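You operate a simulated robot arm through the tools that you are given. There is no shell and no other tool. Be economical: measure what you need, move in short steps, check, and stop when the job is done.

Carry out the task below with a simulated robot arm. There is one attempt and no reset: what you move stays moved.

JOB
Set the blue divider to 95.

Only the result counts: the job must be done as asked and must still hold three seconds after the hand-in. Knocking over, shifting, dropping, spilling or breaking anything else fails it.

ROBOT AND FRAMES
A 7-joint arm with a two-finger parallel gripper on a trunk, on a base that drives. Base frame: it is fixed to the floor where the robot stands at the start and does not move with it; the origin is under the middle of the robot, x ahead of it, y to its left, z up. Readings come in mm, rad, newtons and seconds.
Its first joint turns from -2.007 to 2.007 rad. Places, roughly: blue divider [500, 0, 600]. Payload 3.91 kg.
The TCP is the grasp point between the finger pads, 30 mm short of the fingertips. In the tool frame z runs along the fingers and y along their closing line. Largest opening 110 mm; finger width 20, thickness 10; the body of the gripper, 48 by 112 mm, starts 55 mm behind the TCP.
Orientation is told as [roll, pitch, yaw] about the base's x, y, z axes, in that order, counted from this pose: with the fingers straight down and closing along the base's y, the tool's x points along the base's -x, its y along +y and its z along -z.

CONTROLS
- The arm moves only by the tool nudge_tool. Its argument "rows" is a list of rows, each a list of 7 numbers: the shift along the tool's x, y, z in mm, then the turn, a rotation vector about the tool's x, y, z in rad, then the finger opening in mm, from 0 to 110. In form: [[dx, dy, dz, wx, wy, wz, jaw], ...]. A call has 1 to 10 rows; each row is the pose to reach, as a shift and turn from the pose commanded when the call began, along the tool's axes at that moment. A row lasts 0.2 s, in which the tool goes at most 50 mm and 0.15 rad; a call with a longer step from one row to the next is refused whole, and so is a gripper value outside its range. Where a pose cannot be reached the arm comes as near as it can. A force on the tool above 40 N (or 10 N above the force at the start of the call, whichever is more), or a blocked arm, ends the call early, and 0.2 s more pass. The fingers move at their own pace (about 153 mm/s each) and stop on an object; they squeeze with about 39 N. The grip force told is the motor's: it shows also when the fingers shut on nothing. Time passes only in rows, and 0.2 s behind the last, so rows that repeat a pose let the fingers close. It gives the time, the measured TCP pose, the force on the tool (base axes), the opening and the grip force at its end, in the units of the frame above (readings bear some noise).
- Cameras (640 x 400 px; columns grow to the right, rows downward): "scene" is now at [183.6, 167, 1452.2]; the picture's right is [-0.65, -0.76, 0.00], its down [-0.71, 0.61, -0.36] and it looks along [0.27, -0.24, -0.93] (base axes); focal length 256 px, centre (320, 200). "wrist" rides on the gripper at [72, 17, -103] in the tool frame; the picture's right is [-0.23, 0.97, 0.00], its down [-0.76, -0.18, -0.62] and it looks along [-0.61, -0.14, 0.78] (tool axes); focal length 222 px, centre (320, 200).
- snapshot(camera): a new picture of that camera. It takes no simulated time.
- move_column(by): slides the trunk up (or, below 0, down) by that many mm; the arm and the scene camera ride with it, the base frame stays. It gives what a move gives, with no picture.
- roll_base(legs): drives the robot by 1 to 6 legs, each [ahead, left, turn to the left] in mm, mm and rad, along the robot's own axes; the way and the turn of a leg run together, so that a leg with both is an arc; at most 1500 mm and 3.142 rad a leg. The arm and the cameras ride along, it lands a little off, and it stops where it bumps. It gives what a move gives.
- aim_head(pan, tilt): turns the head with the scene camera to pan (to the left, within 1.396 rad either way) and tilt (down, from -0.506 to 1.204), counted from straight ahead of the robot. It gives what a move gives.
- pixel_to_xyz(camera, pixels): for up to 12 pixels [column, row] of the newest picture of that camera ("zoom" is the newest enlarged one), the place [x, y, z] in the base frame of the surface seen there, good to about 2 mm. It takes no simulated time.
- enlarge(camera, box): a new picture of the part [left, top, right, bottom] of that camera's present view, enlarged. It takes no simulated time.
- hand_in(): hands the job in; it is judged then, once.

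Keep the steps short. Do not move on a guess: measure, check each grasp and each placing, and mend mistakes. In all there are 80 turns and 48 pictures (those below and enlarged ones count). Leave the gripper open and the arm clear of the work at the hand-in unless told otherwise, and finish with a single line.

The tools are called after ">>>" as a command line: name --pt "numbers of a row" for each row, then --argument value for the rest, lists and objects as JSON in quotes. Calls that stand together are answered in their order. nudge_tool: Moves the arm, as the interface text tells. Its arguments: {"type":"object","properties":{"rows":{"type":"array","items":{"type":"array","items":{"type":"number"}}}},"required":["rows"]} The other tools are called the same way: move_column (by) slides the trunk up or down; roll_base (legs) drives the base; aim_head (pan, tilt) turns the head that bears the scene camera; snapshot (camera) takes a picture; pixel_to_xyz (camera, pixels) gives the place of the surface under pixels of a picture; enlarge (camera, box) takes an enlarged picture of a part of a camera's view; hand_in () hands the job in.

At the start:

```text
time_s: 0.0
position: [401.7, 65.5, 939.7]
tcp_rot: [0.001, 0.001, -0.002]
force: [-0.2, 0.7, 0.1]
finger_gap: 110.2
gripper_force: 0.0
trunk travel left (down, up): [-830.0, 160.0]
robot x, y, heading: [-3.6, -3.3, 0.001]
head pan, tilt: [-0.712, 1.201]
```

scene: 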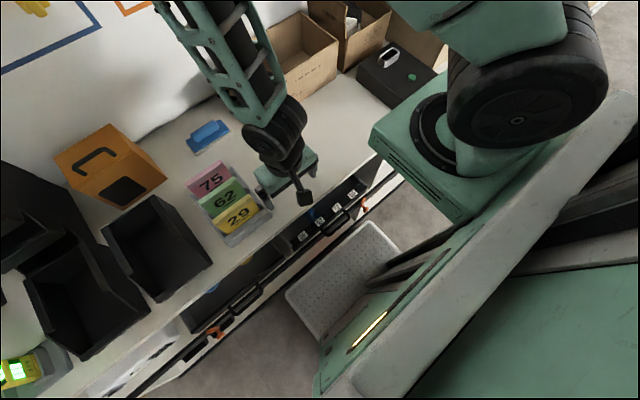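
wrist: 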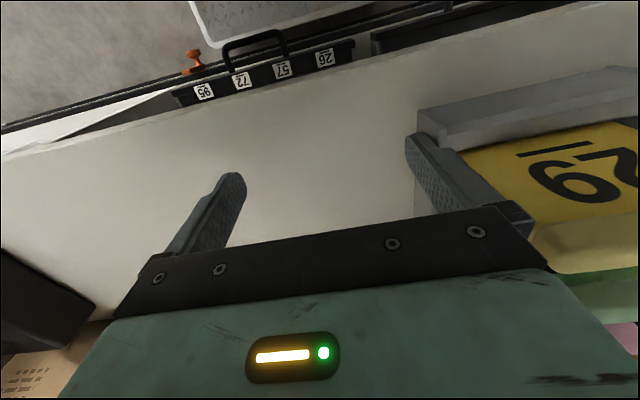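

I see a labelled strip (95, 72, 57, 26) with something blue near scene (312,215). I'll enlarge it to see how the divider works.

>>> enlarge --camera "scene" --box '[250, 150, 410, 250]'

>>> enlarge --camera "wrist" --box '[160, 0, 420, 160]'

```text
4.00 times, centred on (330, 200) of scene
```

zoom: 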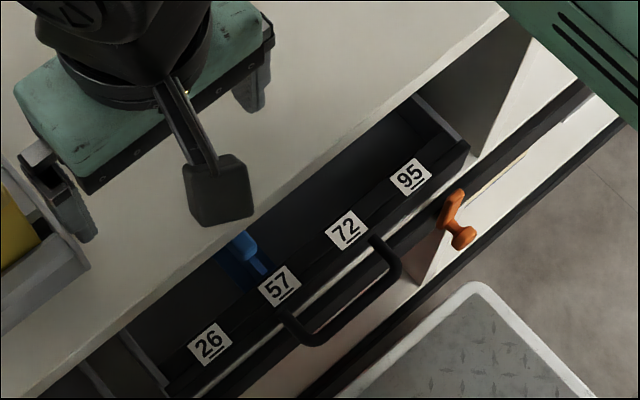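

```text
2.46 times, centred on (290, 80) of wrist
```

zoom: 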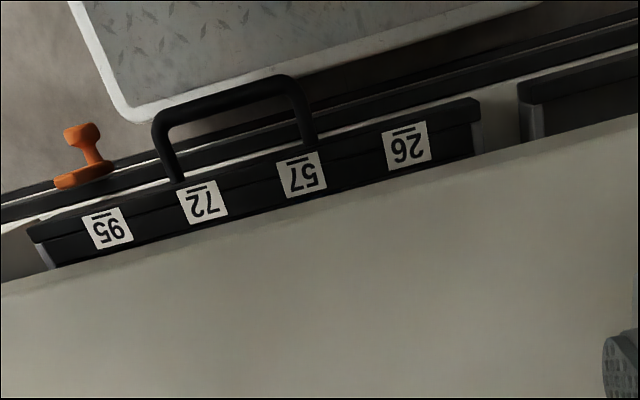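

A drawer is slightly open under the table edge, with the blue divider at about 57. I'll take places from a fresh zoom.

>>> enlarge --camera "scene" --box '[250, 150, 410, 250]'

>>> pixel_to_xyz --camera "zoom" --pixels '[[411, 175], [346, 229], [280, 286], [209, 344], [243, 245], [260, 270], [390, 250], [320, 340], [462, 237], [455, 195], [300, 205], [400, 150]]'

```text
4.00 times, centred on (330, 200) of scene
```

zoom: 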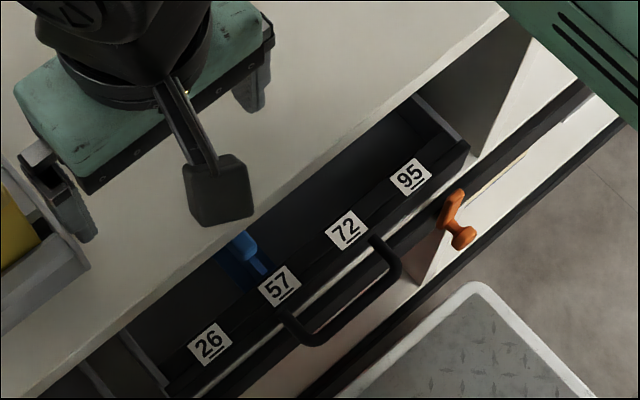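

```text
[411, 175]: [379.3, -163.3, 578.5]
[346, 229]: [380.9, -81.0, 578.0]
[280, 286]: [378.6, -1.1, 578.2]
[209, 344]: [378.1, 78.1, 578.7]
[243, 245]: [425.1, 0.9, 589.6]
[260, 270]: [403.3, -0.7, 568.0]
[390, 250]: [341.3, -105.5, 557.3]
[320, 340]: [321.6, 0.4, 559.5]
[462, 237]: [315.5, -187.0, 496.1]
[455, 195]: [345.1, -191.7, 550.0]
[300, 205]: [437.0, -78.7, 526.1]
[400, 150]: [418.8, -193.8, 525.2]
```

Labels lie along y at x≈379: 95 at y=-163, 72 at -81, 57 at -1 and 26 at 78. The divider tab is near (425,0,590). I'll bring the gripper back and down in free air so the wrist camera looks into the drawer.

>>> nudge_tool --pt "30 -10 25 0 0 0 110" --pt "60 -20 55 0 0 0 110" --pt "90 -30 85 0 0 0 110" --pt "120 -40 115 0 0 0 110" --pt "140 -50 150 0 0 0 110" --pt "140 -50 150 0 0 0 110"

>>> snapshot --camera "wrist"

>>> snapshot --camera "scene"

```text
time_s: 0.4
position: [388.4, 62.9, 920.3]
tcp_rot: [0.002, -0.01, 0.0]
force: [1.7, 2.3, 46.2]
finger_gap: 108.5
gripper_force: 0.0
out of reach, approached as far as the arm can: row 1
trunk travel left (down, up): [-830.0, 160.0]
robot x, y, heading: [-5.8, -2.5, 0.001]
head pan, tilt: [-0.712, 1.201]
stopped in row 1: the force on the tool passed its limit (the readings are from after the stop); the commanded pose is now the measured one
```

```text
42 pictures are left
```

wrist: 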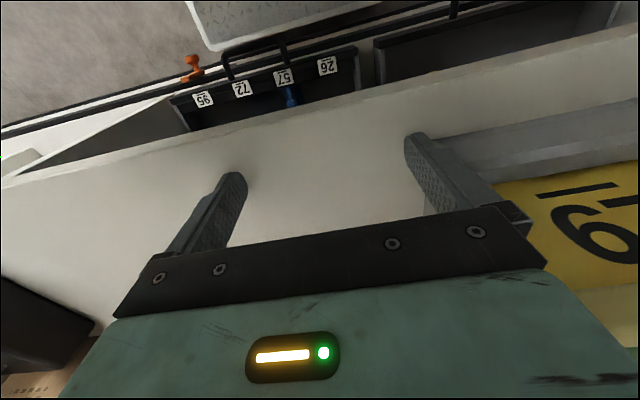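

```text
41 pictures are left
```

scene: 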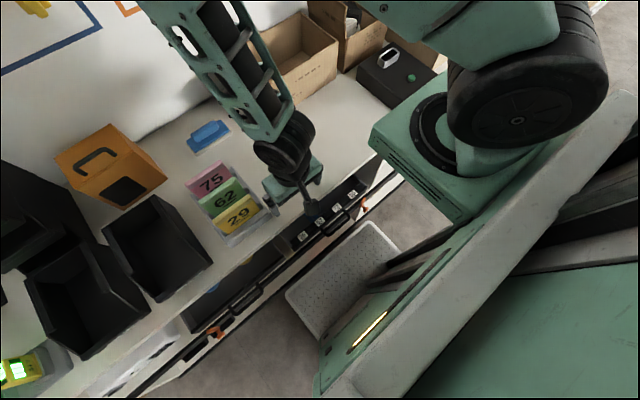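

The arm stopped early with about 46 N upward and "out of reach". I'll check whether anything is near the fingers.

>>> pixel_to_xyz --camera "wrist" --pixels '[[430, 160], [228, 195], [520, 150], [590, 220], [290, 97], [290, 78], [330, 140], [190, 62], [420, 35], [230, 45]]'

>>> pixel_to_xyz --camera "scene" --pixels '[[283, 180], [308, 207], [240, 215], [215, 180], [300, 150], [262, 230], [340, 270], [365, 205], [206, 130]]'

```text
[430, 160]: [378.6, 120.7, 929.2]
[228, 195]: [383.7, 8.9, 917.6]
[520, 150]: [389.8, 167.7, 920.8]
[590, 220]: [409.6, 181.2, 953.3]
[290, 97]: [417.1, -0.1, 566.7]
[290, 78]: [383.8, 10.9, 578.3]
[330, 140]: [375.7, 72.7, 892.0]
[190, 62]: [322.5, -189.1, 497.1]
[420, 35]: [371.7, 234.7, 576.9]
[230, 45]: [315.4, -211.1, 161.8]
```

```text
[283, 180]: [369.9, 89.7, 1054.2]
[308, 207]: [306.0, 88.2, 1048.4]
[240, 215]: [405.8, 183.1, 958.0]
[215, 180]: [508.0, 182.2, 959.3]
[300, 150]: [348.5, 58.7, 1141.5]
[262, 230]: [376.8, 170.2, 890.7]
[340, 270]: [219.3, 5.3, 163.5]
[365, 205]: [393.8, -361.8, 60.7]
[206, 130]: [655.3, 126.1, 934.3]
```

The surface under the fingers reads z≈890: it's an upper bench top, and the fingertips are pressing on it. The drawer is well below, around z=578. I'll lift off straight up first.

>>> nudge_tool --pt "0 0 -20 0 0 0 110" --pt "0 0 -50 0 0 0 110" --pt "0 0 -60 0 0 0 110"

>>> snapshot --camera "wrist"

```text
time_s: 1.2
position: [405.2, 81.9, 972.0]
tcp_rot: [0.003, -0.01, 0.003]
force: [0.0, 0.2, -0.8]
finger_gap: 110.3
gripper_force: 0.1
out of reach, approached as far as the arm can: row 1, 2, 3
trunk travel left (down, up): [-830.0, 160.0]
robot x, y, heading: [2.5, 0.5, -0.005]
head pan, tilt: [-0.712, 1.201]
```

```text
40 pictures are left
```

wrist: 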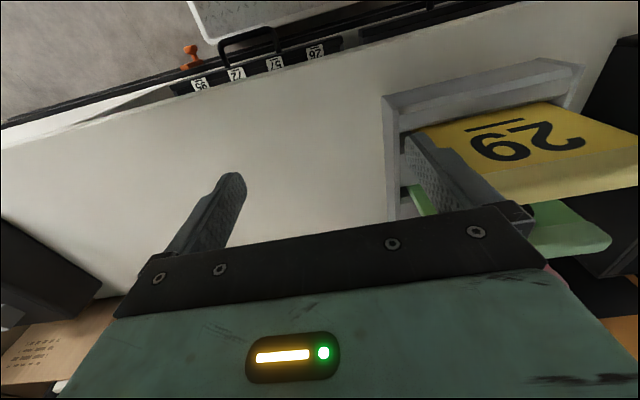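

The arm is clear of the bench now (fingertips at z≈942), but it sits at a joint limit. Driving the base straight back will take the gripper clear of the bench edge without bending the arm.

>>> roll_base --legs '[[-300, 0, 0]]'

>>> snapshot --camera "scene"

>>> snapshot --camera "wrist"

```text
time_s: 3.3
position: [100.9, 79.9, 972.3]
tcp_rot: [0.002, -0.009, -0.002]
force: [-0.4, -0.4, -0.9]
finger_gap: 109.9
gripper_force: 0.0
trunk travel left (down, up): [-830.0, 160.0]
robot x, y, heading: [-305.2, 3.9, -0.0]
head pan, tilt: [-0.712, 1.201]
```

```text
39 pictures are left
```

scene: 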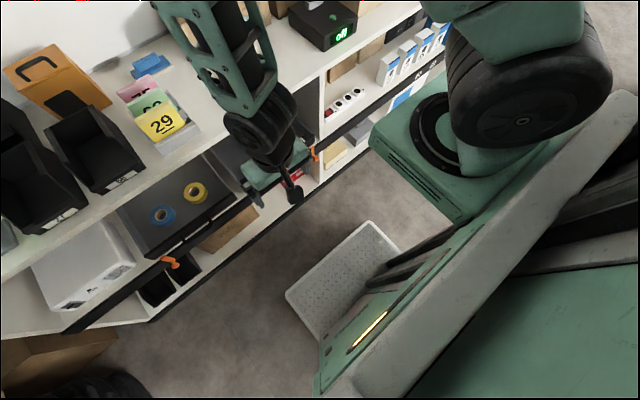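

```text
38 pictures are left
```

wrist: 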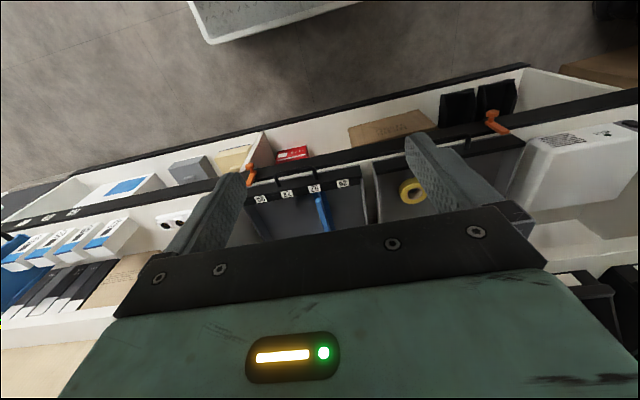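

Now the layout is clear: a shelf rack, with the bin on a lower shelf at z≈579 under the upper shelf at z≈890, and the blue divider inside it. I'll enlarge the bin in the wrist view and measure.

>>> enlarge --camera "wrist" --box '[230, 140, 390, 240]'

>>> pixel_to_xyz --camera "wrist" --pixels '[[318, 200], [325, 225], [322, 190], [300, 220], [270, 215], [250, 178], [492, 122], [360, 215], [345, 240], [290, 165], [500, 180], [440, 210]]'

```text
4.00 times, centred on (310, 190) of wrist
```

zoom: 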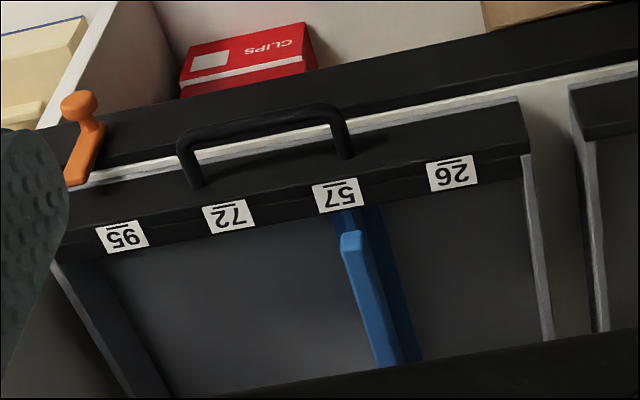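

```text
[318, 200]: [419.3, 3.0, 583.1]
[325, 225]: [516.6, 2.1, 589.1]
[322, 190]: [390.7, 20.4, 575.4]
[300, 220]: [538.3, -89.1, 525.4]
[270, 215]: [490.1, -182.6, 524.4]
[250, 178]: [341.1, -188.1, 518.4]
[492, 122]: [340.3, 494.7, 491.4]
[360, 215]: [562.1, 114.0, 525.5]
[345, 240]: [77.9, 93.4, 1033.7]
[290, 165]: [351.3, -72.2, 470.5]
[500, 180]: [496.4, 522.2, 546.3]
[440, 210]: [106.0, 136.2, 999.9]
```

I want a front view of the bin. Before lowering the trunk, I'll check where the arm links are relative to the upper shelf.

>>> pixel_to_xyz --camera "scene" --pixels '[[180, 10], [215, 60], [250, 90], [255, 135], [220, 5], [262, 20], [255, 195], [295, 195], [165, 8], [470, 180], [480, 110], [350, 280]]'

```text
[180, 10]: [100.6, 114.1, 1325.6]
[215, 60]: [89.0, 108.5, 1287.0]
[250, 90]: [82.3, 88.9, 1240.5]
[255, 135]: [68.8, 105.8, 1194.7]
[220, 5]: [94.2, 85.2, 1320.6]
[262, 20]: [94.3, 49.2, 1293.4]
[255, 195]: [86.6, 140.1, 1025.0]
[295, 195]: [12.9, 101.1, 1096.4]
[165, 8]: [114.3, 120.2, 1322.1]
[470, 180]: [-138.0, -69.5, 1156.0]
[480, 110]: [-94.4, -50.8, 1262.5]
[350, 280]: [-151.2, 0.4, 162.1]
```

All visible arm links stay at x<150, while the rack's front is at x≈315–362. Lowering the trunk 400 mm is safe. Then I'll aim the head ahead and look.

>>> move_column --by -400

>>> aim_head --pan -0.3 --tilt 0.75

>>> snapshot --camera "scene"

>>> snapshot --camera "wrist"

```text
time_s: 7.1
position: [101.2, 80.2, 572.2]
tcp_rot: [0.001, -0.01, -0.002]
force: [0.4, -0.1, 0.3]
finger_gap: 110.1
gripper_force: 0.0
trunk travel left (down, up): [-430.0, 560.0]
robot x, y, heading: [-304.9, 0.9, -0.004]
head pan, tilt: [-0.712, 1.201]
```

```text
time_s: 8.0
position: [101.6, 80.6, 571.9]
tcp_rot: [0.002, -0.01, -0.002]
force: [1.0, 0.0, 0.0]
finger_gap: 110.0
gripper_force: 0.0
trunk travel left (down, up): [-430.0, 560.0]
robot x, y, heading: [-305.6, -5.0, -0.002]
head pan, tilt: [-0.3, 0.75]
```

```text
36 pictures are left
```

scene: 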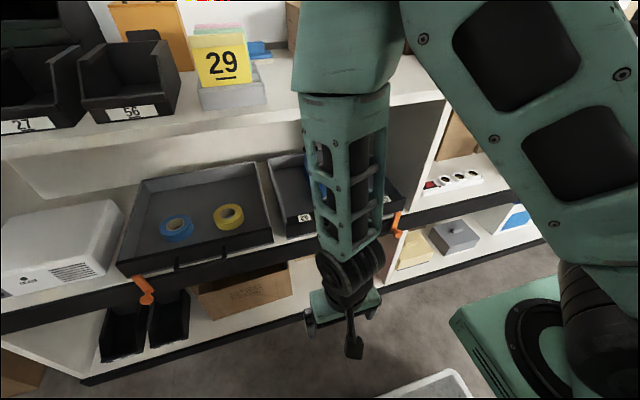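

```text
35 pictures are left
```

wrist: 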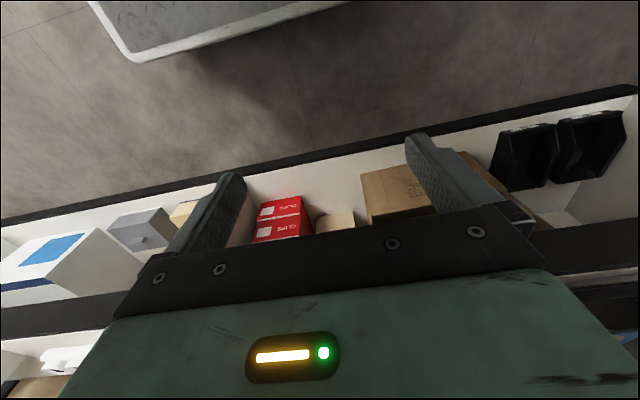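

The bins stand on an open shelf with free air above, so a forward-tilted tool should reach the divider without touching the drawer. I'll drive the robot right so the arm faces the 57–95 span and the scene camera sees the divider past it.

>>> roll_base --legs '[[0, -170, 0]]'

>>> snapshot --camera "scene"

```text
time_s: 9.4
position: [100.2, -89.5, 573.2]
tcp_rot: [0.002, -0.011, -0.002]
force: [0.0, 0.5, -0.6]
finger_gap: 110.1
gripper_force: 0.1
trunk travel left (down, up): [-430.0, 560.0]
robot x, y, heading: [-306.1, -168.6, -0.004]
head pan, tilt: [-0.3, 0.75]
```

```text
34 pictures are left
```

scene: 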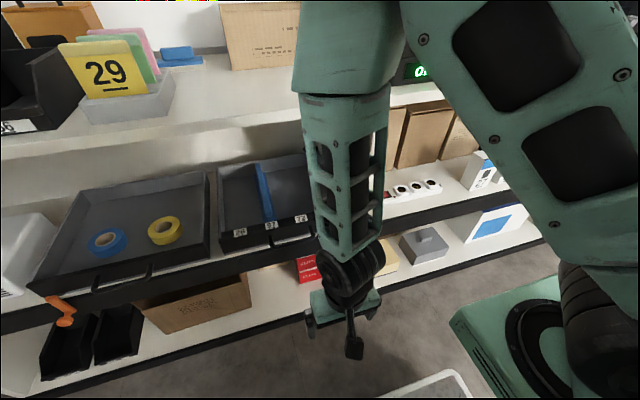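

>>> enlarge --camera "scene" --box '[200, 145, 328, 255]'

>>> pixel_to_xyz --camera "zoom" --pixels '[[270, 110], [300, 180], [325, 270], [345, 310], [350, 385], [240, 150], [380, 200], [150, 300]]'

>>> pixel_to_xyz --camera "scene" --pixels '[[250, 138], [230, 110], [180, 145]]'

```text
3.64 times, centred on (264, 200) of scene
```

zoom: 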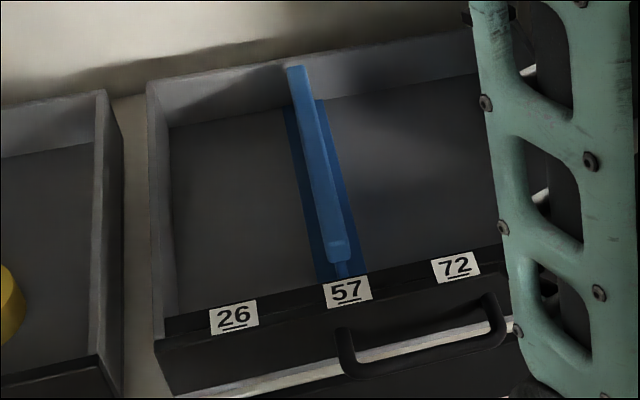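

```text
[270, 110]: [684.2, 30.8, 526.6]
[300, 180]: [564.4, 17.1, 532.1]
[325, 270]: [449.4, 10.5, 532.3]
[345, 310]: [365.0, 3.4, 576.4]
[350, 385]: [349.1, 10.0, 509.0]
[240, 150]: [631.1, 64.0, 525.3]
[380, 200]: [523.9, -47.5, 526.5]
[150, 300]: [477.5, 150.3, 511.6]
```

```text
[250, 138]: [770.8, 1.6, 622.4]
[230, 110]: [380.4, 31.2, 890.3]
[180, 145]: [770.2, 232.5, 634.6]
```

The divider is a thin wall on a flat blue foot, running front to back, with a pointer at the front end facing its label. I'll measure its top, foot and ends.

>>> pixel_to_xyz --camera "zoom" --pixels '[[298, 70], [304, 100], [312, 140], [320, 180], [330, 225], [338, 248], [340, 268], [318, 275], [360, 268], [350, 210], [287, 110], [345, 290]]'

>>> pixel_to_xyz --camera "zoom" --pixels '[[315, 180], [326, 180], [327, 245], [347, 245], [455, 265], [234, 316], [460, 60], [305, 140], [319, 140], [330, 258], [350, 262], [345, 275]]'

```text
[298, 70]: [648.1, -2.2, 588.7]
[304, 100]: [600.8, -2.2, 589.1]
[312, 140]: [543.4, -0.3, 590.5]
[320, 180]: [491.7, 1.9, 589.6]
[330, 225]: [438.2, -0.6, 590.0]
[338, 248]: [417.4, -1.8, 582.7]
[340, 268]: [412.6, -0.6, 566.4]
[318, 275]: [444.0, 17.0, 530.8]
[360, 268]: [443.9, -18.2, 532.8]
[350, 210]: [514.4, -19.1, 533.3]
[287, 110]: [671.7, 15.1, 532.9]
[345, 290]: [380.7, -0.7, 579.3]
```

```text
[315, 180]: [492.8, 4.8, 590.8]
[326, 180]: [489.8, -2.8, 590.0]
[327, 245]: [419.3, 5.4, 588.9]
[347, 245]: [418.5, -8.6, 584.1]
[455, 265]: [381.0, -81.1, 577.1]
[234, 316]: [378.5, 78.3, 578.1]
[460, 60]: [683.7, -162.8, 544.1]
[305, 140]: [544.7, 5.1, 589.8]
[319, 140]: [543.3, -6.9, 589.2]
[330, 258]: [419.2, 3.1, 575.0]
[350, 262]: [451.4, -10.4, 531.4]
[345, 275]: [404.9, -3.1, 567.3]
```

Divider: wall y −5..5, top z=590, x 418–655, foot top z≈532. I plan to grip the wall at x≈470 with the tool tilted forward about 45°. The arm is near a limit in its folded pose, so I'll unfold it first with a short move down in free air.

>>> nudge_tool --pt "0 0 25 0 0 0 110" --pt "0 0 60 0 0 0 110" --pt "0 0 100 0 0 0 110" --pt "0 0 140 0 0 0 110" --pt "0 0 140 0 0 0 110"

>>> pixel_to_xyz --camera "scene" --pixels '[[240, 118], [240, 122], [240, 126], [240, 130], [240, 134], [200, 128], [200, 134], [200, 140], [200, 146], [160, 135], [160, 145]]'

```text
time_s: 10.7
position: [100.5, -88.4, 431.8]
tcp_rot: [0.003, -0.01, -0.001]
force: [-0.2, -0.1, -0.3]
finger_gap: 109.6
gripper_force: 0.1
trunk travel left (down, up): [-430.0, 560.0]
robot x, y, heading: [-303.5, -169.2, -0.003]
head pan, tilt: [-0.3, 0.75]
```

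```text
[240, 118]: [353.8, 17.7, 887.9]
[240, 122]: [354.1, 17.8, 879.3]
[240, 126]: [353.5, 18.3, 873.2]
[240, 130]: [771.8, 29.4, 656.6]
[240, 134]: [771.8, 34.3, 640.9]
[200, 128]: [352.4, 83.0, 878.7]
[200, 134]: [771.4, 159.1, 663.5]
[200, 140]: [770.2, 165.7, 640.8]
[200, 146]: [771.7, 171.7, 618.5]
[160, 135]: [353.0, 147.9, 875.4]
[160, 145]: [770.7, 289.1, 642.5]
```

The arm now follows. Upper shelf: front edge x≈353, underside z≈870. Next I turn the tool about its own axis in free air, so the wrist camera ends up above the gripper when tilted.

>>> nudge_tool --pt "0 0 0 0 0 0.15 110" --pt "0 0 0 0 0 0.3 110" --pt "0 0 0 0 0 0.45 110" --pt "0 0 0 0 0 0.6 110" --pt "0 0 0 0 0 0.75 110" --pt "0 0 0 0 0 0.9 110" --pt "0 0 0 0 0 1.05 110" --pt "0 0 0 0 0 1.2 110" --pt "0 0 0 0 0 1.35 110" --pt "0 0 0 0 0 1.5 110"

```text
time_s: 12.8
position: [102.3, -89.0, 432.2]
tcp_rot: [0.009, 0.001, -1.505]
force: [-0.5, 0.0, -0.2]
finger_gap: 109.8
gripper_force: 0.1
trunk travel left (down, up): [-430.0, 560.0]
robot x, y, heading: [-304.6, -170.0, 0.0]
head pan, tilt: [-0.3, 0.75]
```

The first 1.5 rad went cleanly; now the rest, to π in total.

>>> nudge_tool --pt "0 0 0 0 0 0.15 110" --pt "0 0 0 0 0 0.3 110" --pt "0 0 0 0 0 0.45 110" --pt "0 0 0 0 0 0.6 110" --pt "0 0 0 0 0 0.75 110" --pt "0 0 0 0 0 0.9 110" --pt "0 0 0 0 0 1.05 110" --pt "0 0 0 0 0 1.2 110" --pt "0 0 0 0 0 1.35 110" --pt "0 0 0 0 0 1.5 110"

```text
time_s: 15.1
position: [101.4, -87.6, 432.2]
tcp_rot: [0.0, 0.011, -3.007]
force: [-0.1, -0.5, 0.1]
finger_gap: 110.2
gripper_force: 0.1
trunk travel left (down, up): [-430.0, 560.0]
robot x, y, heading: [-307.5, -172.2, -0.007]
head pan, tilt: [-0.3, 0.75]
```

Now finish the yaw (0.135) as a first small step.

>>> nudge_tool --pt "0 0 0 0 0 0.135 110" --pt "0 0 0 0 0 0.135 110"

>>> nudge_tool --pt "10 0 -20 0 0.13 0 110" --pt "20 0 -50 0 0.26 0 110" --pt "30 0 -80 0 0.39 0 110" --pt "40 0 -110 0 0.52 0 110" --pt "50 0 -140 0 0.65 0 110" --pt "60 0 -170 0 0.78 0 110" --pt "60 0 -170 0 0.78 0 110"

>>> snapshot --camera "scene"

>>> snapshot --camera "wrist"

```text
time_s: 15.7
position: [102.1, -88.9, 432.8]
tcp_rot: [0.0, 0.011, -3.139]
force: [-0.3, -0.4, 0.2]
finger_gap: 110.0
gripper_force: 0.0
trunk travel left (down, up): [-430.0, 560.0]
robot x, y, heading: [-304.2, -165.0, 0.0]
head pan, tilt: [-0.3, 0.75]
```

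```text
time_s: 17.2
position: [174.1, -59.0, 589.0]
tcp_rot: [-0.002, 0.79, -3.138]
force: [-0.1, -0.5, -0.6]
finger_gap: 110.0
gripper_force: 0.0
out of reach, approached as far as the arm can: row 4, 5, 6, 7
trunk travel left (down, up): [-430.0, 560.0]
robot x, y, heading: [-304.2, -170.7, -0.007]
head pan, tilt: [-0.3, 0.75]
```

```text
32 pictures are left
```

scene: 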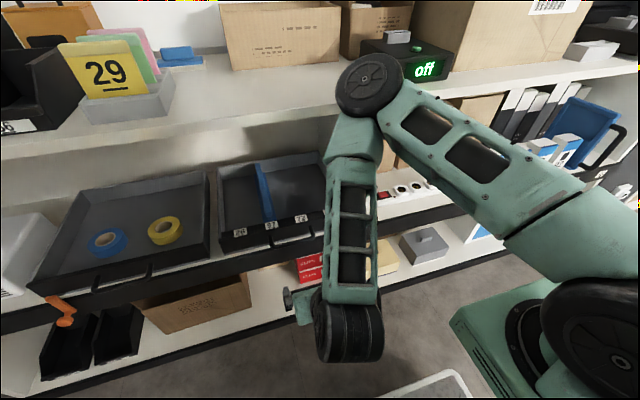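

```text
31 pictures are left
```

wrist: 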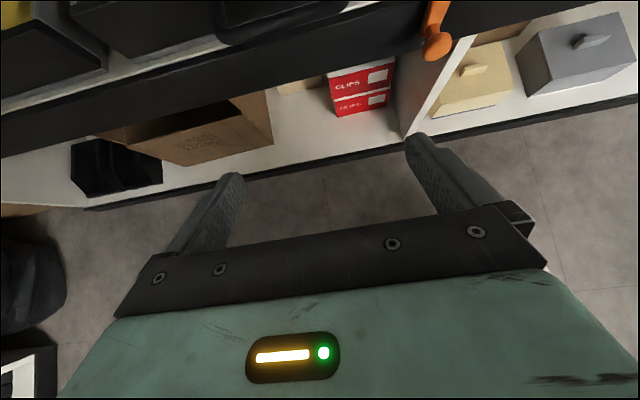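

The tilt worked (0.79 rad). I'll check where the elbow and forearm are relative to the upper shelf before going forward.

>>> pixel_to_xyz --camera "scene" --pixels '[[365, 90], [352, 65], [345, 110], [355, 150], [350, 250], [345, 340], [330, 310], [480, 150], [540, 220], [610, 340], [300, 305]]'

```text
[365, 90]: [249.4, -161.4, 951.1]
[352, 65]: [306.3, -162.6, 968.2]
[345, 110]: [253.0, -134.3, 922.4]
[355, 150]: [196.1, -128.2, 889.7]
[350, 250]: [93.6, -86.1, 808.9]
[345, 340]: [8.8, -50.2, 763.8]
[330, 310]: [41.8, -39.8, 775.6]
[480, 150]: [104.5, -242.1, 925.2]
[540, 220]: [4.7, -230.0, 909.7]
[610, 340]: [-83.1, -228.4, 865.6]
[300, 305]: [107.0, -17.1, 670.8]
```

Shoulder ≈(−83,−230,850) and elbow ≈(270,−165,930). With the base staying here, the forearm leans back when the arm extends and should clear the shelf edge at x=353. I'll advance part way: forward 150, up 90, and left to y≈0.

>>> nudge_tool --pt "0 0 0 0 0 0 110" --pt "28 -10 7 0 0 0 110" --pt "57 -20 14 0 0 0 110" --pt "85 -30 21 0 0 0 110" --pt "113 -40 28 0 0 0 110" --pt "142 -50 35 0 0 0 110" --pt "170 -59 42 0 0 0 110" --pt "170 -59 42 0 0 0 110"

>>> snapshot --camera "scene"

>>> snapshot --camera "wrist"

```text
time_s: 19.1
position: [323.9, -0.4, 677.8]
tcp_rot: [-0.001, 0.79, -3.138]
force: [0.4, -0.1, -0.8]
finger_gap: 110.0
gripper_force: 0.1
trunk travel left (down, up): [-430.0, 560.0]
robot x, y, heading: [-304.9, -169.2, -0.002]
head pan, tilt: [-0.3, 0.75]
```

```text
30 pictures are left
```

scene: 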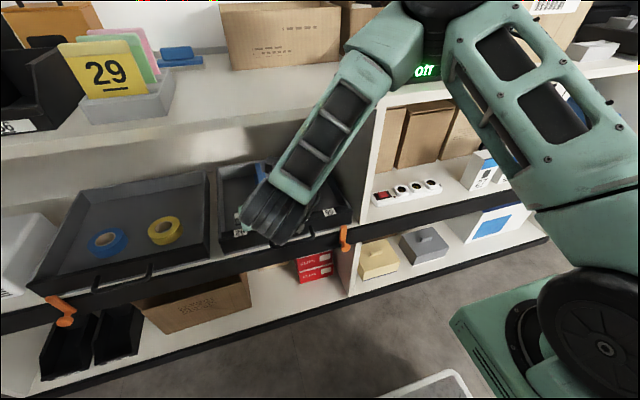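

```text
29 pictures are left
```

wrist: 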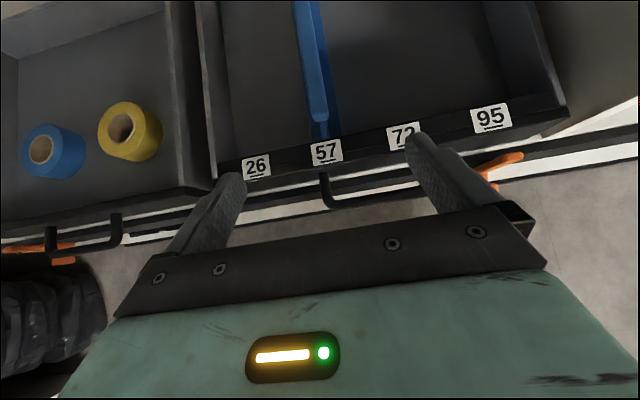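

On target at (324, 0, 678), and the wrist camera sees the tray well. I'll check the forearm and elbow clearance before going further.

>>> pixel_to_xyz --camera "scene" --pixels '[[360, 70], [375, 60], [390, 40], [330, 130], [350, 100], [300, 180], [270, 210], [300, 200], [420, 30], [270, 190]]'

>>> pixel_to_xyz --camera "wrist" --pixels '[[490, 118], [327, 152], [403, 135], [257, 166], [305, 40], [312, 80], [318, 115], [557, 95], [226, 160], [500, 30]]'

```text
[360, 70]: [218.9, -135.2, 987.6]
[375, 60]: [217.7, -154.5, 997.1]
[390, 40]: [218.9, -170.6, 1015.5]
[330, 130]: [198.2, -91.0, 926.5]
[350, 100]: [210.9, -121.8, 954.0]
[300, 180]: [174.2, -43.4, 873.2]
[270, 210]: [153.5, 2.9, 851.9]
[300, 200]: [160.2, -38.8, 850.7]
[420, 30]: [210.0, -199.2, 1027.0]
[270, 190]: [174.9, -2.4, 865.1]
```

```text
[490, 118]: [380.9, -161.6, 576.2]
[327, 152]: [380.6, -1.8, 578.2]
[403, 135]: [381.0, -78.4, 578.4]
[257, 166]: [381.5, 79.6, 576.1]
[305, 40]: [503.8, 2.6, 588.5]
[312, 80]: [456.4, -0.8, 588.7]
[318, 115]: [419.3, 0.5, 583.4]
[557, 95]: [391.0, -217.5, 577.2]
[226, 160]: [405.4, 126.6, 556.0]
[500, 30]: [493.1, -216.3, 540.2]
```

Tray readings agree: 95 at y=−162, divider at y≈0, tray walls at y≈127 and −217. I'll go to a pre-grasp at about (430, 0, 622), with the open fingers above the wall.

>>> nudge_tool --pt "9 0 29 0 0 0 110" --pt "18 0 58 0 0 0 110" --pt "27 0 87 0 0 0 110" --pt "35 0 114 0 0 0 110" --pt "35 0 114 0 0 0 110"

>>> snapshot --camera "scene"

>>> snapshot --camera "wrist"

```text
time_s: 20.2
position: [429.2, -0.8, 625.9]
tcp_rot: [0.001, 0.791, -3.137]
force: [-0.2, -0.4, 0.4]
finger_gap: 110.1
gripper_force: 0.1
trunk travel left (down, up): [-430.0, 560.0]
robot x, y, heading: [-305.1, -165.6, -0.003]
head pan, tilt: [-0.3, 0.75]
```

```text
28 pictures are left
```

scene: 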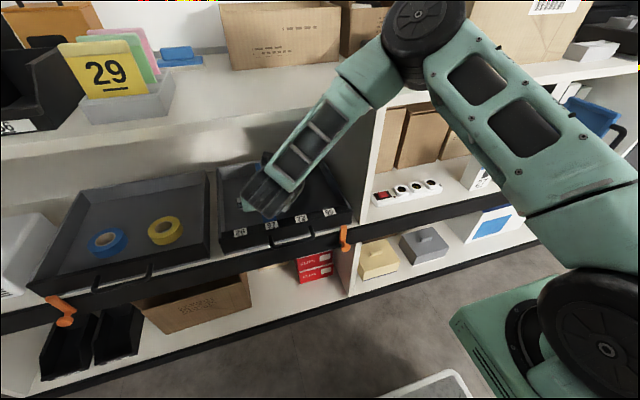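

```text
27 pictures are left
```

wrist: 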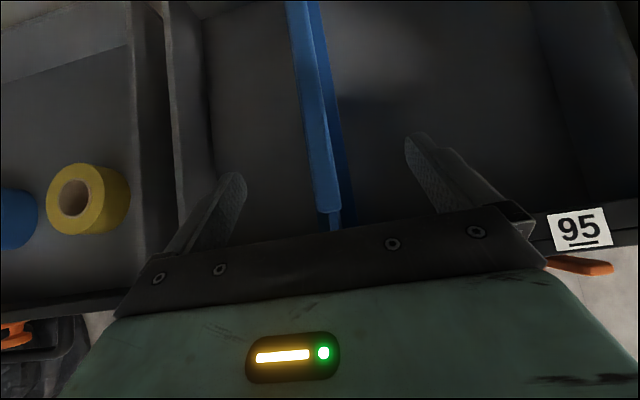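

The fingers straddle the wall. I'll check clearance of the forearm and elbow against the shelf.

>>> pixel_to_xyz --camera "scene" --pixels '[[338, 75], [300, 130], [330, 95], [375, 60], [345, 120], [320, 145], [400, 25], [285, 150], [270, 200], [390, 45]]'

```text
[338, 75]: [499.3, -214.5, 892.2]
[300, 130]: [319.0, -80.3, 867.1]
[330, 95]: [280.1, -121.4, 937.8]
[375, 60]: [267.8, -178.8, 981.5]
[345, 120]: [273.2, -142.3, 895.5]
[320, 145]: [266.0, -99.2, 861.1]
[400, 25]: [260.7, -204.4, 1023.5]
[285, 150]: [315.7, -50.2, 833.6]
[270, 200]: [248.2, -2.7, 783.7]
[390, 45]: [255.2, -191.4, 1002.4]
```

At (319,−80,867) the forearm has only about 34 mm to the shelf edge, so I want a more stretched arm. I'll drive the base back 110 mm (fingertips at z≈605 clear the front wall at 578), then re-extend the arm.

>>> roll_base --legs '[[-110, 0, 0]]'

```text
time_s: 21.2
position: [393.7, -6.2, 626.6]
tcp_rot: [-0.002, 0.791, 3.142]
force: [0.1, -0.6, 0.0]
finger_gap: 109.8
gripper_force: 0.0
trunk travel left (down, up): [-430.0, 560.0]
robot x, y, heading: [-336.7, -167.6, -0.014]
head pan, tilt: [-0.3, 0.75]
stopped in leg 1: the robot was blocked; the commanded pose is now the measured one
```

The base stopped after 32 mm: something is behind it. I won't push there, so I'll ease forward 12 mm. Lowering the trunk should help instead, because then the elbow stays low and back. First I retreat the tool out of the tray area to x≈275.

>>> roll_base --legs '[[12, 0, 0.012]]'

>>> aim_head --pan 1.39 --tilt 0.9

>>> snapshot --camera "scene"

```text
time_s: 22.0
position: [402.0, 4.9, 625.8]
tcp_rot: [-0.001, 0.788, -3.129]
force: [0.6, 0.4, -0.5]
finger_gap: 110.1
gripper_force: 0.0
trunk travel left (down, up): [-430.0, 560.0]
robot x, y, heading: [-334.2, -172.2, 0.005]
head pan, tilt: [-0.3, 0.75]
```

```text
time_s: 23.7
position: [400.5, 4.2, 624.7]
tcp_rot: [-0.002, 0.79, -3.13]
force: [0.4, 0.3, 1.1]
finger_gap: 110.1
gripper_force: 0.0
trunk travel left (down, up): [-430.0, 560.0]
robot x, y, heading: [-328.6, -166.4, 0.006]
head pan, tilt: [1.389, 0.901]
```

```text
26 pictures are left
```

scene: 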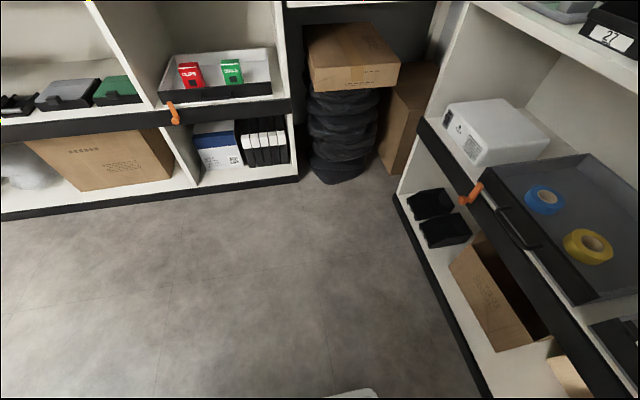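

Nothing of concern in this view, and I won't back up further. Head back to the tray; retreat the tool to x≈275 at the same height.

>>> aim_head --pan -0.3 --tilt 0.65

>>> nudge_tool --pt "-18 0 -18 0 0 0 110" --pt "-36 0 -36 0 0 0 110" --pt "-54 0 -54 0 0 0 110" --pt "-72 0 -72 0 0 0 110" --pt "-90 0 -90 0 0 0 110" --pt "-90 0 -90 0 0 0 110"

```text
time_s: 25.4
position: [401.1, 3.8, 626.4]
tcp_rot: [-0.002, 0.789, -3.13]
force: [0.1, 0.4, 0.6]
finger_gap: 109.7
gripper_force: 0.1
trunk travel left (down, up): [-430.0, 560.0]
robot x, y, heading: [-335.4, -165.7, 0.006]
head pan, tilt: [-0.3, 0.649]
```

```text
time_s: 26.8
position: [274.2, 0.5, 624.6]
tcp_rot: [-0.002, 0.789, -3.129]
force: [0.7, 0.4, 0.9]
finger_gap: 110.0
gripper_force: 0.1
trunk travel left (down, up): [-430.0, 560.0]
robot x, y, heading: [-327.8, -168.4, 0.005]
head pan, tilt: [-0.3, 0.649]
```

Tool is clear in front of the rack (fingertips x≈295). Lowering the trunk 180 mm.

>>> move_column --by -180

>>> nudge_tool --pt "28 0 -28 0 0 0 110" --pt "56 0 -56 0 0 0 110" --pt "84 0 -84 0 0 0 110" --pt "112 0 -112 0 0 0 110" --pt "140 0 -140 0 0 0 110" --pt "140 0 -140 0 0 0 110"

>>> snapshot --camera "scene"

```text
time_s: 28.8
position: [274.4, 1.1, 445.2]
tcp_rot: [-0.002, 0.79, -3.13]
force: [0.0, -0.2, 0.4]
finger_gap: 110.1
gripper_force: 0.0
trunk travel left (down, up): [-250.0, 740.0]
robot x, y, heading: [-333.5, -166.5, 0.001]
head pan, tilt: [-0.3, 0.649]
```

```text
time_s: 30.2
position: [275.2, 0.7, 642.2]
tcp_rot: [-0.003, 0.788, -3.129]
force: [0.5, -0.3, -0.4]
finger_gap: 109.8
gripper_force: 0.0
trunk travel left (down, up): [-250.0, 740.0]
robot x, y, heading: [-330.5, -170.4, 0.002]
head pan, tilt: [-0.3, 0.649]
```

```text
25 pictures are left
```

scene: 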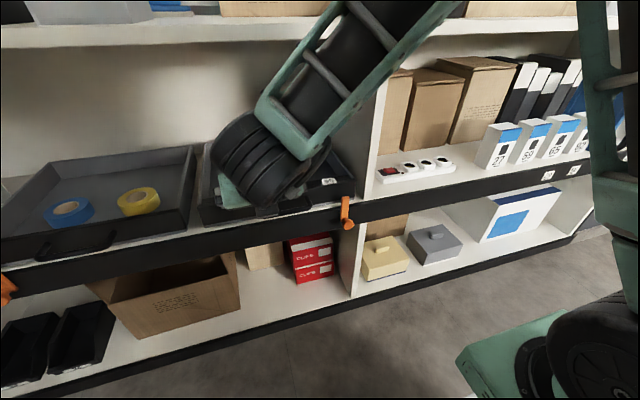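

Good: the arm is now lower. I advance to the pre-grasp at about (430, 0, 630).

>>> nudge_tool --pt "20 0 23 0 0 0 110" --pt "40 0 47 0 0 0 110" --pt "60 0 70 0 0 0 110" --pt "80 0 94 0 0 0 110" --pt "101 0 118 0 0 0 110" --pt "101 0 118 0 0 0 110"

>>> snapshot --camera "scene"

>>> snapshot --camera "wrist"

>>> pixel_to_xyz --camera "scene" --pixels '[[300, 60], [285, 90], [330, 30], [350, 20], [310, 120]]'

```text
time_s: 31.6
position: [430.7, 2.4, 632.4]
tcp_rot: [-0.001, 0.789, -3.13]
force: [-0.2, 0.8, 0.1]
finger_gap: 110.2
gripper_force: 0.0
trunk travel left (down, up): [-250.0, 740.0]
robot x, y, heading: [-329.4, -168.8, 0.007]
head pan, tilt: [-0.3, 0.649]
```

```text
24 pictures are left
```

scene: 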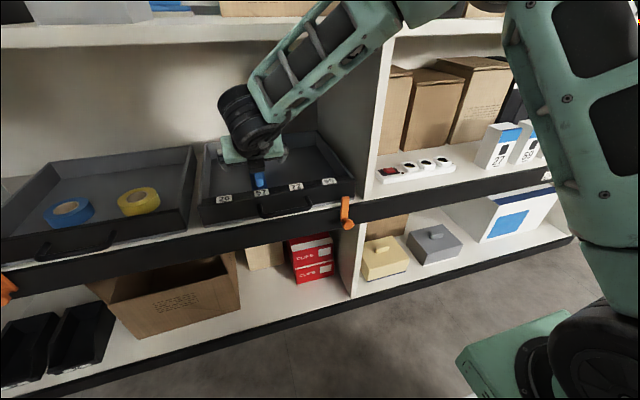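

```text
23 pictures are left
```

wrist: 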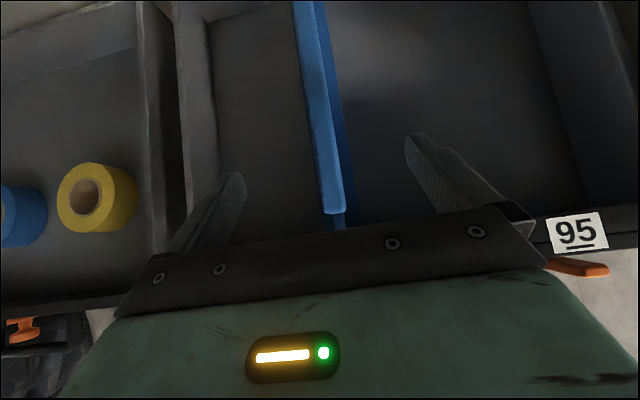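

```text
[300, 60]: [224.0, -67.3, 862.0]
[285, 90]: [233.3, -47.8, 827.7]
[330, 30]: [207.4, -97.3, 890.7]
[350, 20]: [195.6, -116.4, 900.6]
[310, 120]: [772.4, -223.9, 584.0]
```

The forearm is now well clear. Next, down along the tool axis so the pads flank the wall at about (475, 0, 583).

>>> nudge_tool --pt "0 1 16 0 0 0 110" --pt "-1 2 32 0 0 0 110" --pt "-2 2 50 0 0 0 110" --pt "-3 2 66 0 0 0 110" --pt "-3 2 66 0 0 0 110"

>>> snapshot --camera "wrist"

```text
time_s: 32.8
position: [472.9, 1.6, 581.9]
tcp_rot: [-0.001, 0.79, -3.129]
force: [0.4, 0.6, 0.5]
finger_gap: 110.0
gripper_force: 0.0
trunk travel left (down, up): [-250.0, 740.0]
robot x, y, heading: [-332.7, -168.5, 0.004]
head pan, tilt: [-0.3, 0.649]
```

```text
22 pictures are left
```

wrist: 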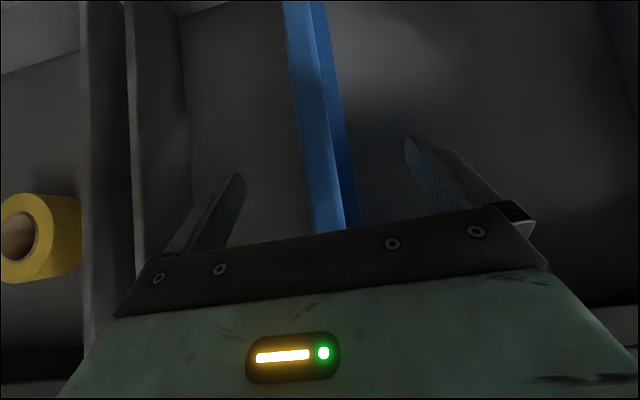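

The wall is between the pads. I close to 24 mm first, then fully.

>>> nudge_tool --pt "0 1 0 0 0 0 60" --pt "0 1 0 0 0 0 24" --pt "0 1 0 0 0 0 24" --pt "0 1 0 0 0 0 0" --pt "0 1 0 0 0 0 0" --pt "0 1 0 0 0 0 0"

>>> snapshot --camera "wrist"

>>> enlarge --camera "scene" --box '[190, 120, 360, 230]'

```text
time_s: 34.2
position: [471.4, -1.6, 581.9]
tcp_rot: [-0.001, 0.79, -3.13]
force: [-3.3, -1.0, 0.4]
finger_gap: 18.1
gripper_force: 44.5
trunk travel left (down, up): [-250.0, 740.0]
robot x, y, heading: [-332.0, -170.6, 0.007]
head pan, tilt: [-0.3, 0.649]
```

```text
21 pictures are left
```

wrist: 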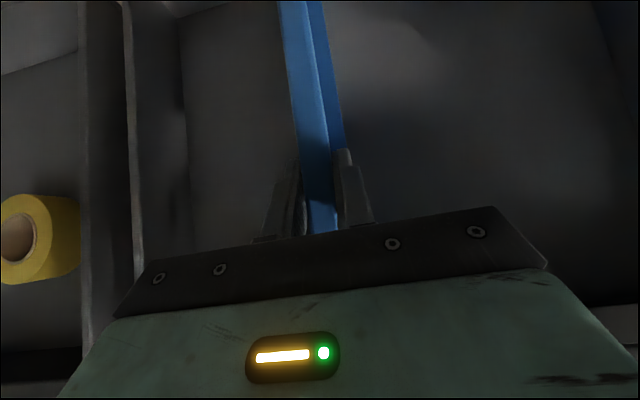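

```text
3.64 times, centred on (275, 175) of scene
```

zoom: 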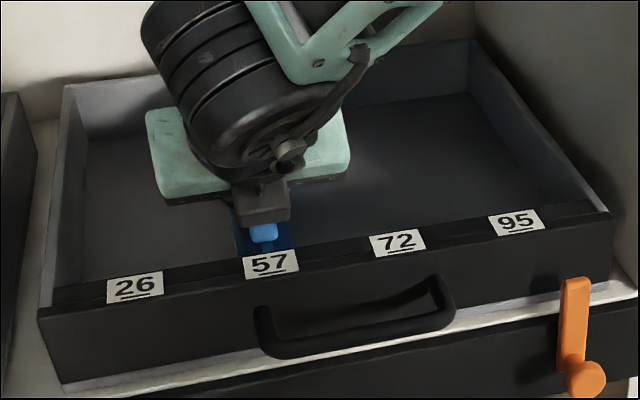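

Gripped: gap 18.1 mm, force 44 N. I'll test whether it is free by a small 6 mm lift while watching the force.

>>> nudge_tool --pt "1.4 0 -1.4 0 0 0 0" --pt "2.8 0 -2.8 0 0 0 0" --pt "4.2 0 -4.2 0 0 0 0" --pt "4.2 0 -4.2 0 0 0 0"

>>> enlarge --camera "scene" --box '[190, 120, 360, 230]'

```text
time_s: 35.2
position: [473.1, 0.5, 583.2]
tcp_rot: [0.0, 0.781, -3.13]
force: [-1.8, -2.5, -38.8]
finger_gap: 18.2
gripper_force: 45.2
trunk travel left (down, up): [-250.0, 740.0]
robot x, y, heading: [-326.7, -168.4, 0.002]
head pan, tilt: [-0.3, 0.649]
```

```text
3.64 times, centred on (275, 175) of scene
```

zoom: 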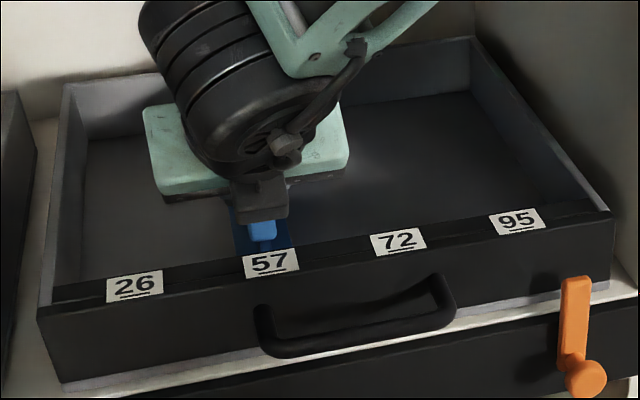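

It is held vertically (39 N for about 1 mm), so it's a slider. I'll undo the lift and test a sideways slide of 12 mm toward 95 (base −y, tool +y).

>>> nudge_tool --pt "-2 0 2 0 0 0 0" --pt "-4.2 0 4.2 0 0 0 0" --pt "-4.2 0 4.2 0 0 0 0" --pt "-4.2 4 4.2 0 0 0 0" --pt "-4.2 8 4.2 0 0 0 0" --pt "-4.2 12 4.2 0 0 0 0" --pt "-4.2 12 4.2 0 0 0 0"

>>> enlarge --camera "scene" --box '[190, 120, 360, 230]'

```text
time_s: 36.8
position: [472.5, -9.6, 585.0]
tcp_rot: [-0.003, 0.794, -3.13]
force: [-24.1, 0.4, 7.0]
finger_gap: 18.2
gripper_force: 44.8
trunk travel left (down, up): [-250.0, 740.0]
robot x, y, heading: [-332.7, -168.7, 0.006]
head pan, tilt: [-0.3, 0.649]
```

```text
3.64 times, centred on (275, 175) of scene
```

zoom: 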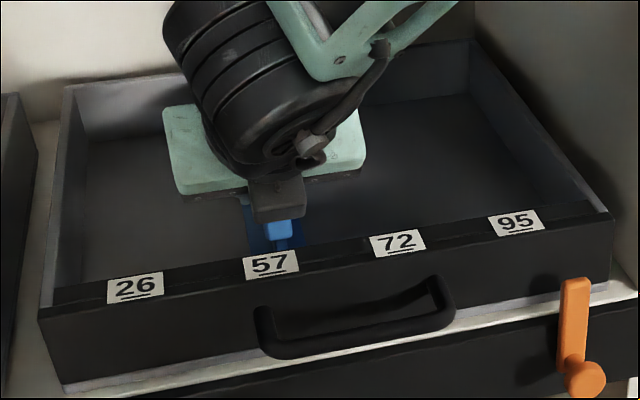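

It slides freely and the tray stays put. I continue toward 95 in 12 mm steps, easing x back 1.5 mm to relax the −24 N along x.

>>> nudge_tool --pt "-1 0 -1 0 0 0 0" --pt "-1 12 -1 0 0 0 0" --pt "-1 24 -1 0 0 0 0" --pt "-1 36 -1 0 0 0 0" --pt "-1 48 -1 0 0 0 0" --pt "-1 60 -1 0 0 0 0" --pt "-1 72 -1 0 0 0 0" --pt "-1 72 -1 0 0 0 0"

>>> enlarge --camera "scene" --box '[190, 120, 360, 230]'

```text
time_s: 38.6
position: [473.8, -82.7, 583.7]
tcp_rot: [-0.003, 0.792, -3.128]
force: [-2.6, 1.5, 6.3]
finger_gap: 18.0
gripper_force: 44.9
trunk travel left (down, up): [-250.0, 740.0]
robot x, y, heading: [-330.9, -169.7, -0.001]
head pan, tilt: [-0.3, 0.649]
```

```text
3.64 times, centred on (275, 175) of scene
```

zoom: 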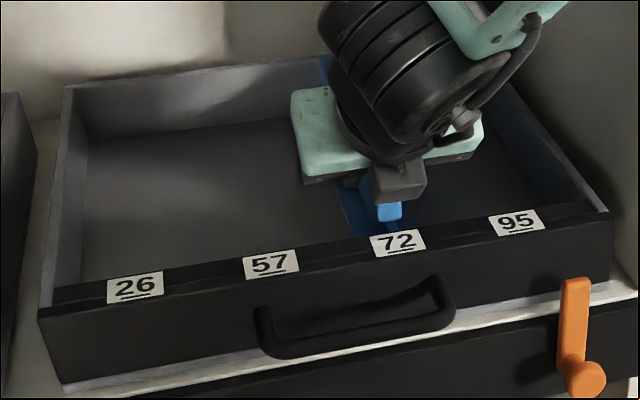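

At 72 now. Before the last stretch I'll measure the side panel right of the tray, to keep the gripper body (±56 mm) clear of it.

>>> pixel_to_xyz --camera "zoom" --pixels '[[560, 60], [600, 120], [580, 195], [530, 130], [610, 215], [515, 222], [397, 242], [388, 211], [270, 264], [480, 50], [625, 250], [560, 165]]'

>>> snapshot --camera "wrist"

```text
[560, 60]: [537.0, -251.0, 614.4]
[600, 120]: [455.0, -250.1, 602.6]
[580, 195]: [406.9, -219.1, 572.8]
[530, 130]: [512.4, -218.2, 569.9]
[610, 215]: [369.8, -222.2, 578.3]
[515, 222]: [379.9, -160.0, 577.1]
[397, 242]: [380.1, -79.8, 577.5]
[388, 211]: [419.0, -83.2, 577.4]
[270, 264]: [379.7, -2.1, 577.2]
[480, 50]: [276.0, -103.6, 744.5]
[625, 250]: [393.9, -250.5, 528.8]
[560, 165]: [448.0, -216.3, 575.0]
```

```text
16 pictures are left
```

wrist: 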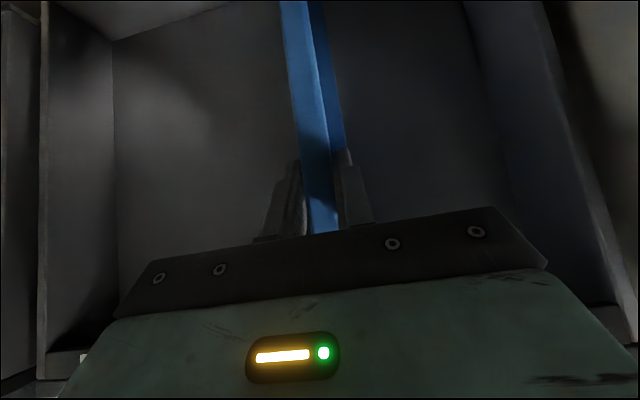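

Panel face at y=−250 leaves about 33 mm past the gripper body. I slide the remaining 78 mm to y≈−161.

>>> nudge_tool --pt "0 12 0 0 0 0 0" --pt "0 24 0 0 0 0 0" --pt "0 36 0 0 0 0 0" --pt "0 48 0 0 0 0 0" --pt "0 60 0 0 0 0 0" --pt "0 70 0 0 0 0 0" --pt "0 78 0 0 0 0 0" --pt "0 78 0 0 0 0 0"

>>> enlarge --camera "scene" --box '[220, 120, 370, 230]'

>>> pixel_to_xyz --camera "zoom" --pixels '[[445, 220], [436, 205], [454, 205], [445, 205], [430, 195], [460, 195]]'

```text
time_s: 40.4
position: [474.4, -159.2, 583.3]
tcp_rot: [-0.004, 0.789, -3.129]
force: [-35.1, -1.1, 12.1]
finger_gap: 18.0
gripper_force: 44.6
trunk travel left (down, up): [-250.0, 740.0]
robot x, y, heading: [-330.9, -171.1, 0.007]
head pan, tilt: [-0.3, 0.649]
```

```text
3.64 times, centred on (295, 175) of scene
```

zoom: 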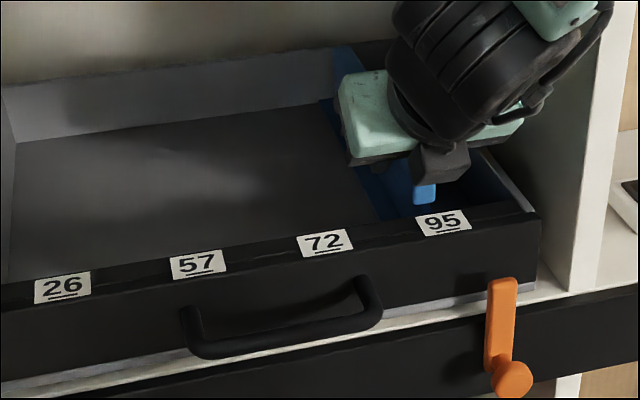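

```text
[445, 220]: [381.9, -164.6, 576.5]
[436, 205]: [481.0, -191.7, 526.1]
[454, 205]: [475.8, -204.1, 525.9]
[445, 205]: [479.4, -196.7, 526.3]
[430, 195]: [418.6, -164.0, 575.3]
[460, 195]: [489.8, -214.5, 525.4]
```

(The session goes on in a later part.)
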